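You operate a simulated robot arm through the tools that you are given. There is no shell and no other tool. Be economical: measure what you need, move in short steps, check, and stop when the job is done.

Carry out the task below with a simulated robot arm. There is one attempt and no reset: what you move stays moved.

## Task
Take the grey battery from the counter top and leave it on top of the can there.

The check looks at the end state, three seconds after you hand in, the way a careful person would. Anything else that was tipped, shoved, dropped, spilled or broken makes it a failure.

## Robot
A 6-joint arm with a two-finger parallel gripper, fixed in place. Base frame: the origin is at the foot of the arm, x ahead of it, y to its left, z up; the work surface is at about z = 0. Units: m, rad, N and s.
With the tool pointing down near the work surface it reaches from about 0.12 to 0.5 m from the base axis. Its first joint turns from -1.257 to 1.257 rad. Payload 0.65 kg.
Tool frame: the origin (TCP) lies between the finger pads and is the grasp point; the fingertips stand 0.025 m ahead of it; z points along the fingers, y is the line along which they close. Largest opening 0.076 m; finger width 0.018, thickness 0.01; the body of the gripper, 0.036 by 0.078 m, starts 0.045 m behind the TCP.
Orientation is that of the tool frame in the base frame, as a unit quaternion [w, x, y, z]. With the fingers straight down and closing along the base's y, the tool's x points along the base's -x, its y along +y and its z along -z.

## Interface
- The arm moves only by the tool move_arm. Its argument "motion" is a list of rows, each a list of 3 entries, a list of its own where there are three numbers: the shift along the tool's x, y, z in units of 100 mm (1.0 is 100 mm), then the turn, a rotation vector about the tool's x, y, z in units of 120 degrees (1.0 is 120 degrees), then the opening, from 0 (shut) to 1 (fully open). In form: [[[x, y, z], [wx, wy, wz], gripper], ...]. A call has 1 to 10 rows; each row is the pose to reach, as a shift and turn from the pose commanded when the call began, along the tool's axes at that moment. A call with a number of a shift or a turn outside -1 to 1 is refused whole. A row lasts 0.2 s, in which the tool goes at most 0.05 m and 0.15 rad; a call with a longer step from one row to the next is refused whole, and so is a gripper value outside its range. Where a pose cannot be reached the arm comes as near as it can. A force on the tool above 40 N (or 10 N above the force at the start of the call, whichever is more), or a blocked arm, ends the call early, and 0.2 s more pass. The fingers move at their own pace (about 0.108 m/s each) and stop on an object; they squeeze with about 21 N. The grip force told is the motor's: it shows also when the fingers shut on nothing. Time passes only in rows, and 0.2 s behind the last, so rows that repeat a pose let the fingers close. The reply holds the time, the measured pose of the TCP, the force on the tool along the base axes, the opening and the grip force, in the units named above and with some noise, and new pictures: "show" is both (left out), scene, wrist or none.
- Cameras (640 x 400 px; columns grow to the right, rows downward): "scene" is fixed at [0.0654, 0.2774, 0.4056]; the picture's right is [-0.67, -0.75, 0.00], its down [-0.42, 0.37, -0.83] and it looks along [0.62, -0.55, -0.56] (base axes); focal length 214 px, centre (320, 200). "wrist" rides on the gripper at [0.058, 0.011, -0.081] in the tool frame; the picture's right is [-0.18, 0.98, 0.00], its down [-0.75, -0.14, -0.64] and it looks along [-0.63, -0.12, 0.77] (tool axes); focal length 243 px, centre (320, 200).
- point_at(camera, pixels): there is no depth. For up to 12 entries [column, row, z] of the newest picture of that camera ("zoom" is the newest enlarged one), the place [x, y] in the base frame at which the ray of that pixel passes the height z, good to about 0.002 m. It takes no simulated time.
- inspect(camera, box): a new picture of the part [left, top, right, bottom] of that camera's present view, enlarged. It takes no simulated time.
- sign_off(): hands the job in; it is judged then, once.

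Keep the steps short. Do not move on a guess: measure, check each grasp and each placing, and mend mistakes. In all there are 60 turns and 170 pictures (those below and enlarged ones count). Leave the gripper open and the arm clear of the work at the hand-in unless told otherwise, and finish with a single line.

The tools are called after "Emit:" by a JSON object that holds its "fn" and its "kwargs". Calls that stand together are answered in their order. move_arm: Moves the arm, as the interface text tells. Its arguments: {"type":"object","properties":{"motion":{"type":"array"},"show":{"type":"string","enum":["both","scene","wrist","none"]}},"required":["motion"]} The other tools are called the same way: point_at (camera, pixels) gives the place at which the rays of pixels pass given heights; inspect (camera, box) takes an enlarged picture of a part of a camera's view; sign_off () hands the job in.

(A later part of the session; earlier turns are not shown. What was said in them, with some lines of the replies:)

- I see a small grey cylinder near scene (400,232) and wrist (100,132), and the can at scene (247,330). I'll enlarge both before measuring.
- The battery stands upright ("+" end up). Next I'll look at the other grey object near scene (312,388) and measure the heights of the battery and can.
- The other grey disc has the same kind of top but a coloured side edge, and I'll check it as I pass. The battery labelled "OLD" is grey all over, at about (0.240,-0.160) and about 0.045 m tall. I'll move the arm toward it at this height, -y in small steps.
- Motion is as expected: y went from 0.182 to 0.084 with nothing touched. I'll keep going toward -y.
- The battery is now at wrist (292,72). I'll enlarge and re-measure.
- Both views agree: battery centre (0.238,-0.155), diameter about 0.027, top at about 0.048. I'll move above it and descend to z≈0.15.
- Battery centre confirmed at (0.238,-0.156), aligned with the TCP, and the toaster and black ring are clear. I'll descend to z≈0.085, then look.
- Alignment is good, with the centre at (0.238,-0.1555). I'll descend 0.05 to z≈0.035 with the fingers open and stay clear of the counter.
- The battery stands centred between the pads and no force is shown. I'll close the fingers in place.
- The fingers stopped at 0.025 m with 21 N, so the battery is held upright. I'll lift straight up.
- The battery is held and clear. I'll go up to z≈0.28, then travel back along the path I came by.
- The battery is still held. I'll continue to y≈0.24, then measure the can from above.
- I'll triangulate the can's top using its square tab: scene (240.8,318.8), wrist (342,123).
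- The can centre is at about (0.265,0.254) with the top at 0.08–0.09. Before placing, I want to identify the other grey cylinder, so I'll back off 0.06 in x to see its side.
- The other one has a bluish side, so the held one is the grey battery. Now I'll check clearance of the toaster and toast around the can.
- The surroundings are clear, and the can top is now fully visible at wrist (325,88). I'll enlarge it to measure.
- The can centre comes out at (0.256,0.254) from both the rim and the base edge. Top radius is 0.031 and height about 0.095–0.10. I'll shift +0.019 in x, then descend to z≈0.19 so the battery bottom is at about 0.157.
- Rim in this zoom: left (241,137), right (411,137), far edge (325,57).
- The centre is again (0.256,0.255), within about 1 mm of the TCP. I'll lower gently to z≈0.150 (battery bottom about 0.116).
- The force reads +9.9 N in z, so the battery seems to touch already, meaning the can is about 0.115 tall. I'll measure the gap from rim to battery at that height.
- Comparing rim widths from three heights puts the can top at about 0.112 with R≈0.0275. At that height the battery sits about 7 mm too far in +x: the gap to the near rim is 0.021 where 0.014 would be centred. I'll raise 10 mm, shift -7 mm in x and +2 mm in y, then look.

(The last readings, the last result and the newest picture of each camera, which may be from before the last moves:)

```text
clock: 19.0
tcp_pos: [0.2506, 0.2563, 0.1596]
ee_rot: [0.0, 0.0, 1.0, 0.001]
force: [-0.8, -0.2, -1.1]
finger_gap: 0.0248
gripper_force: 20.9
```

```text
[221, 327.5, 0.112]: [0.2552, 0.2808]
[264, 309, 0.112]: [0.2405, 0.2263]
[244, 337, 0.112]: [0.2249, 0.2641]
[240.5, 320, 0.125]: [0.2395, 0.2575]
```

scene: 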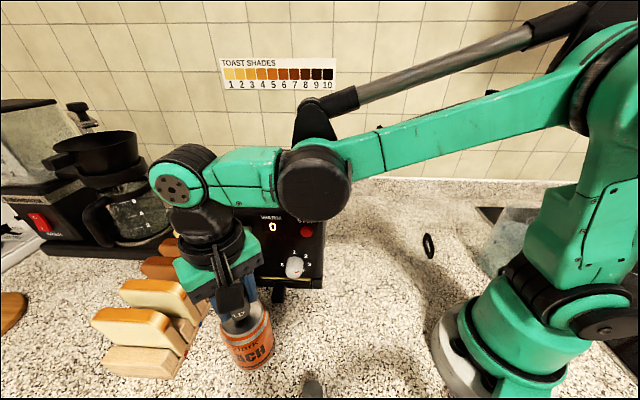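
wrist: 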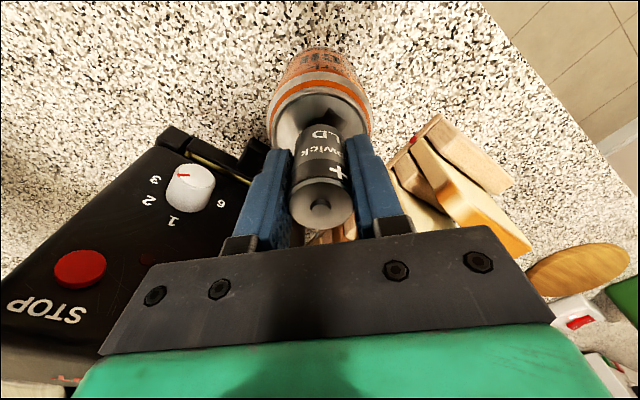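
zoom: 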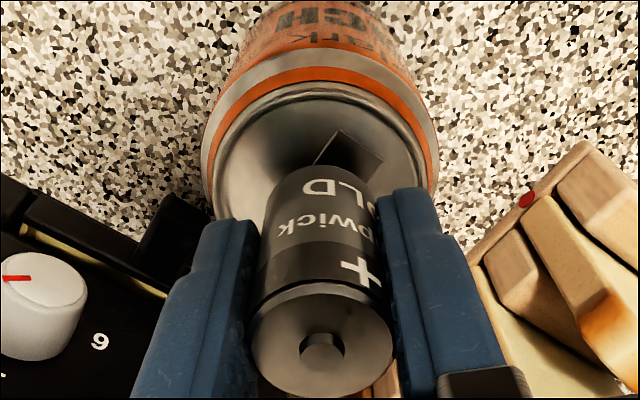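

The gap is now 0.012–0.016 in the two views against 0.014 for centred, and the y-centres match at 0.257. I'll lower slowly and watch the force.

Emit:
{"fn": "move_arm", "kwargs": {"motion": [[[0, 0, 0.03], [0, 0, 0], 0], [[0, 0, 0.06], [0, 0, 0], 0], [[0, 0, 0.08], [0, 0, 0], 0], [[0, 0, 0.09], [0, 0, 0], 0], [[0, 0, 0.09], [0, 0, 0], 0]], "show": "none"}}

Emit:
{"fn": "move_arm", "kwargs": {"motion": [[[0, 0, 0.01], [0, 0, 0], 0], [[0, 0, 0.01], [0, 0, 0], 0]], "show": "both"}}

Emit:
{"fn": "inspect", "kwargs": {"camera": "scene", "box": [200, 270, 300, 380]}}

```text
clock: 20.2
tcp_pos: [0.2499, 0.256, 0.1515]
ee_rot: [0.0, 0.0, 1.0, -0.001]
force: [-0.2, 0.8, -1.1]
finger_gap: 0.0247
gripper_force: 20.8
```

```text
clock: 20.8
tcp_pos: [0.2491, 0.2557, 0.1512]
ee_rot: [0.0, 0.0, 1.0, 0.0]
force: [0.6, -0.5, 2.1]
finger_gap: 0.0248
gripper_force: 20.8
```

scene: 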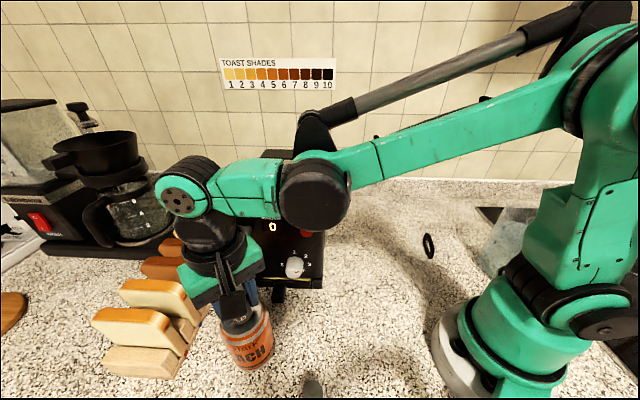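
wrist: 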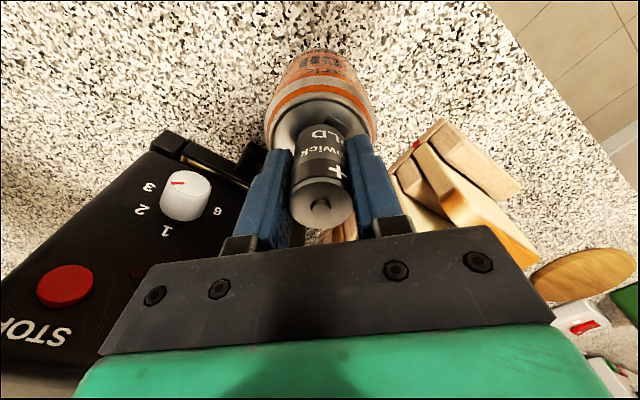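

```text
3.64 times, centred on (250, 325) of scene
```

zoom: 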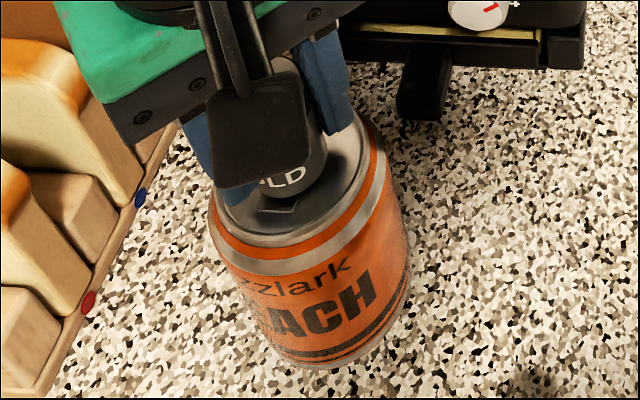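

The force is still near zero. I'll lower 1 mm at a time.

Emit:
{"fn": "move_arm", "kwargs": {"motion": [[[0, 0, 0.01], [0, 0, 0], 0], [[0, 0, 0.01], [0, 0, 0], 0], [[0, 0, 0.01], [0, 0, 0], 0]], "show": "none"}}

Emit:
{"fn": "move_arm", "kwargs": {"motion": [[[0, 0, 0.01], [0, 0, 0], 0], [[0, 0, 0.01], [0, 0, 0], 0], [[0, 0, 0.01], [0, 0, 0], 0]], "show": "none"}}

```text
clock: 21.6
tcp_pos: [0.2493, 0.2559, 0.1489]
ee_rot: [0.0, 0.0, 1.0, 0.0]
force: [0.1, 1.2, 6.9]
finger_gap: 0.0252
gripper_force: 20.5
```

```text
clock: 22.4
tcp_pos: [0.2489, 0.2557, 0.1482]
ee_rot: [-0.001, 0.0, 1.0, 0.001]
force: [-0.2, -0.2, 21.5]
finger_gap: 0.0253
gripper_force: 20.7
```

Contact is firm at 21.5 N upward. I'll back off 1 mm so it's only lightly seated, then check.

Emit:
{"fn": "move_arm", "kwargs": {"motion": [[[0, 0, -0.012], [0, 0, 0], 0], [[0, 0, -0.012], [0, 0, 0], 0]], "show": "wrist"}}

Emit:
{"fn": "inspect", "kwargs": {"camera": "wrist", "box": [220, 50, 420, 230]}}

```text
clock: 23.0
tcp_pos: [0.2492, 0.2563, 0.1496]
ee_rot: [-0.001, 0.0, 1.0, 0.0]
force: [0.3, 0.4, -0.7]
finger_gap: 0.0248
gripper_force: 20.9
```

wrist: 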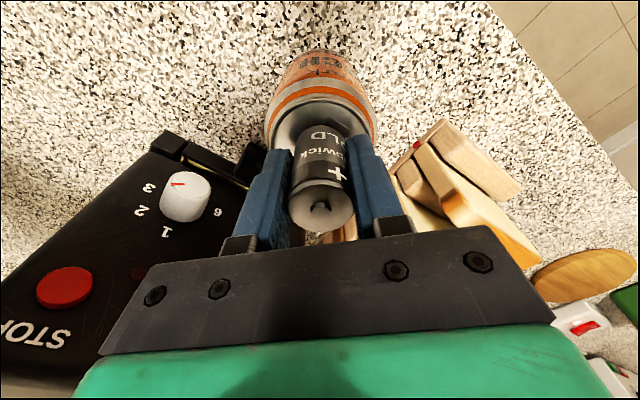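

```text
2.22 times, centred on (320, 140) of wrist
```

zoom: 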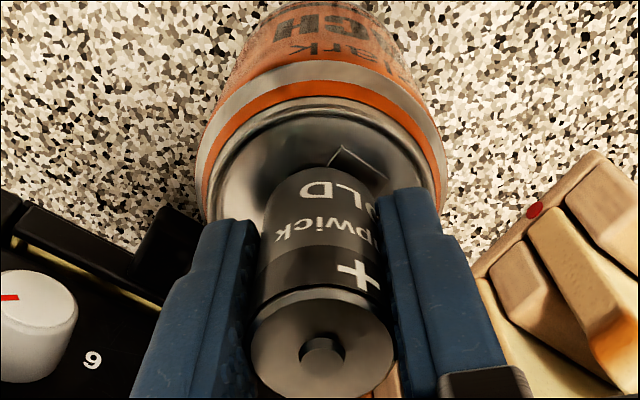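

The battery is within the rim and upright. I'll settle 0.6 mm down to light contact, then open the fingers in small steps to about 0.045 m.

Emit:
{"fn": "move_arm", "kwargs": {"motion": [[[0, 0, 0.006], [0, 0, 0], 0], [[0, 0, 0.006], [0, 0, 0], 0.3], [[0, 0, 0.006], [0, 0, 0], 0.36], [[0, 0, 0.006], [0, 0, 0], 0.42], [[0, 0, 0.006], [0, 0, 0], 0.5], [[0, 0, 0.006], [0, 0, 0], 0.58], [[0, 0, 0.006], [0, 0, 0], 0.58]], "show": "both"}}

Emit:
{"fn": "inspect", "kwargs": {"camera": "wrist", "box": [220, 50, 420, 230]}}

```text
clock: 24.6
tcp_pos: [0.25, 0.2556, 0.1487]
ee_rot: [0.0, 0.0, 1.0, 0.0]
force: [-0.2, 0.2, -0.4]
finger_gap: 0.0442
gripper_force: 0.0
```

scene: 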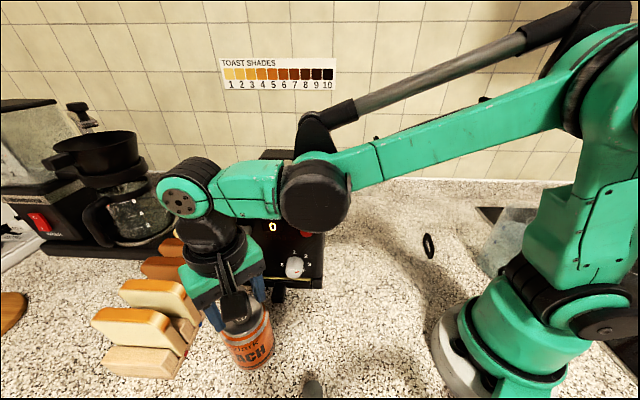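
wrist: 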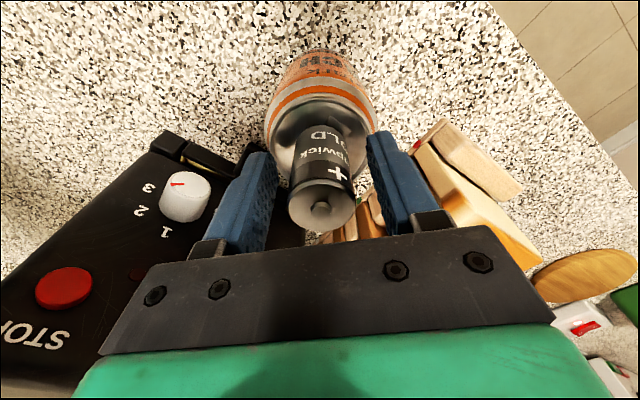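

```text
2.22 times, centred on (320, 140) of wrist
```

zoom: 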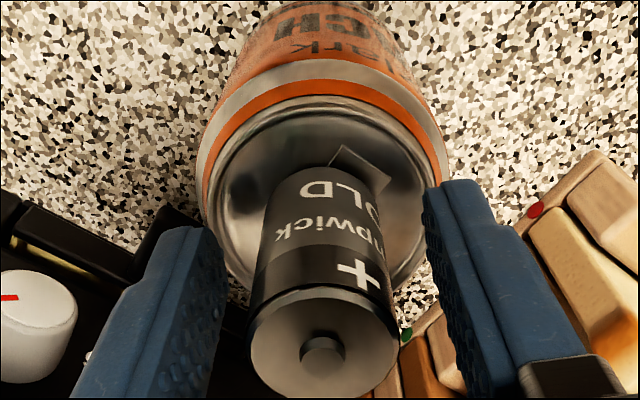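

It's released and standing upright on the lid without moving, with about 9 mm clearance on each side. I'll raise straight up.

Emit:
{"fn": "move_arm", "kwargs": {"motion": [[[0, 0, -0.1], [0, 0, 0], 0.58], [[0, 0, -0.25], [0, 0, 0], 0.58], [[0, 0, -0.5], [0, 0, 0], 0.58], [[0, 0, -0.8], [0, 0, 0], 0.7], [[0, 0, -1.0], [0, 0, 0], 1]], "show": "wrist"}}

Emit:
{"fn": "move_arm", "kwargs": {"motion": [[[0, 0, -0.3], [0, 0, 0], 1], [[0.1, -0.3, -0.5], [0, 0, 0], 1], [[0.3, -0.6, -0.5], [0, 0, 0], 1], [[0.5, -0.9, -0.5], [0, 0, 0], 1], [[0.5, -1, -0.5], [0, 0, 0], 1]], "show": "both"}}

Emit:
{"fn": "inspect", "kwargs": {"camera": "scene", "box": [150, 240, 350, 400]}}

```text
clock: 25.8
tcp_pos: [0.2507, 0.2566, 0.2489]
ee_rot: [0.0, 0.0, 1.0, 0.001]
force: [0.2, 0.3, -0.2]
finger_gap: 0.0762
gripper_force: 0.0
```

wrist: 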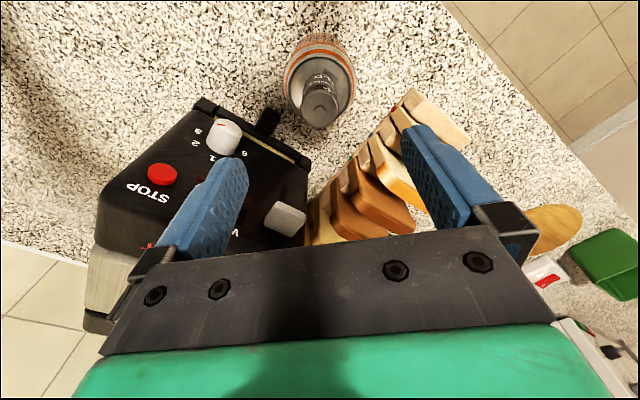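

```text
clock: 27.0
tcp_pos: [0.2, 0.155, 0.2995]
ee_rot: [0.0, 0.0, 1.0, 0.0]
force: [-0.9, -0.3, -0.4]
finger_gap: 0.0759
gripper_force: 0.1
```

scene: 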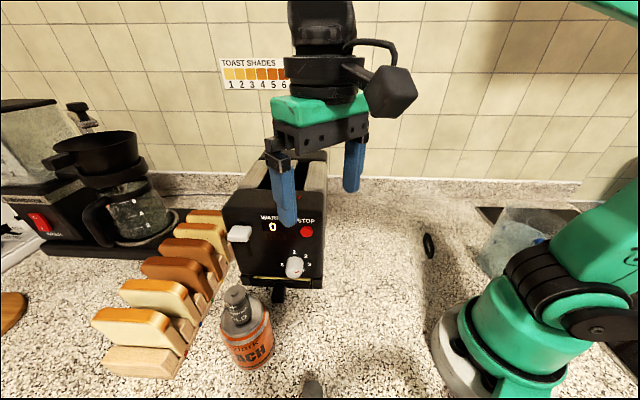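
wrist: 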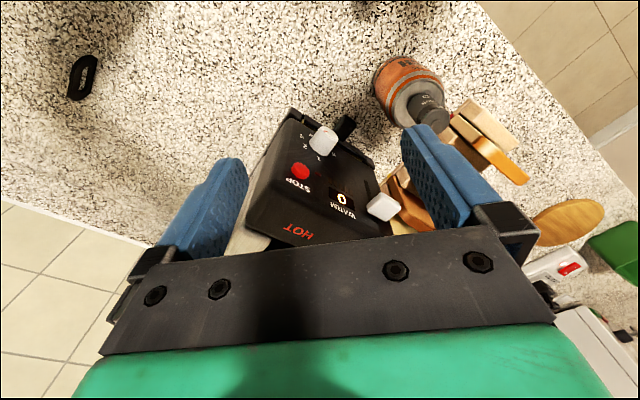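

```text
2.50 times, centred on (250, 320) of scene
```

zoom: 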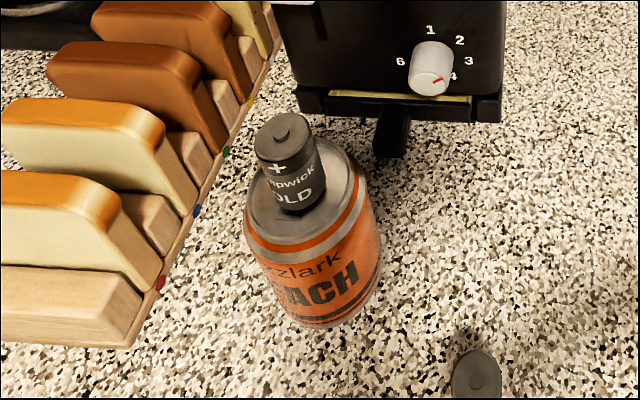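

The battery stands upright near the centre of the can, and the can is where it was. The black ring at wrist (82,77) looks different, so I'll check it wasn't disturbed.

Emit:
{"fn": "inspect", "kwargs": {"camera": "scene", "box": [370, 200, 470, 262]}}

Emit:
{"fn": "inspect", "kwargs": {"camera": "wrist", "box": [20, 30, 150, 130]}}

```text
6.40 times, centred on (420, 231) of scene
```

zoom: 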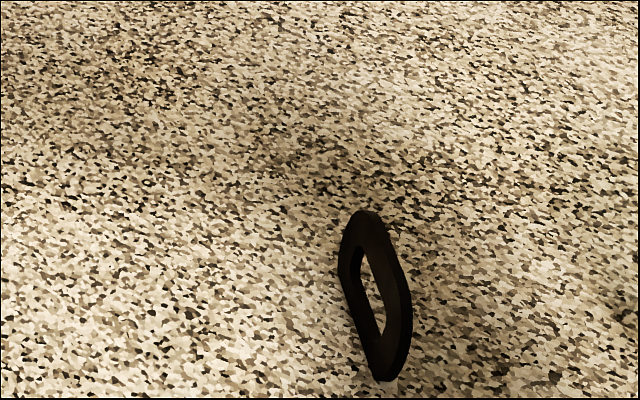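

```text
4.00 times, centred on (85, 80) of wrist
```

zoom: 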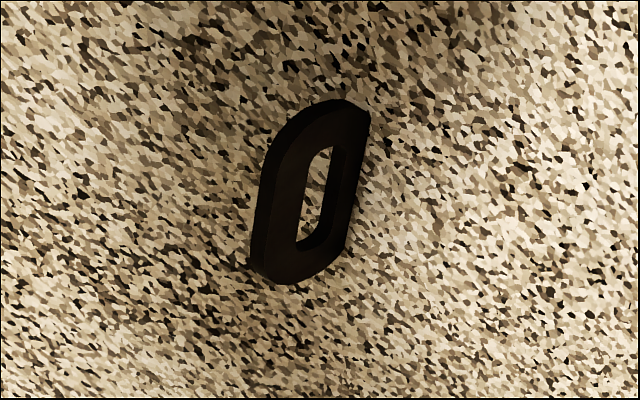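

The ring's outline and position match the first picture, so nothing was disturbed. The gripper is open and clear at z 0.30, so I'll hand in.

Emit:
{"fn": "sign_off", "kwargs": {}}

```text
The job is handed in.
```

The grey battery stands upright on top of the can, the gripper is open and clear, and the last pictures show nothing else disturbed.
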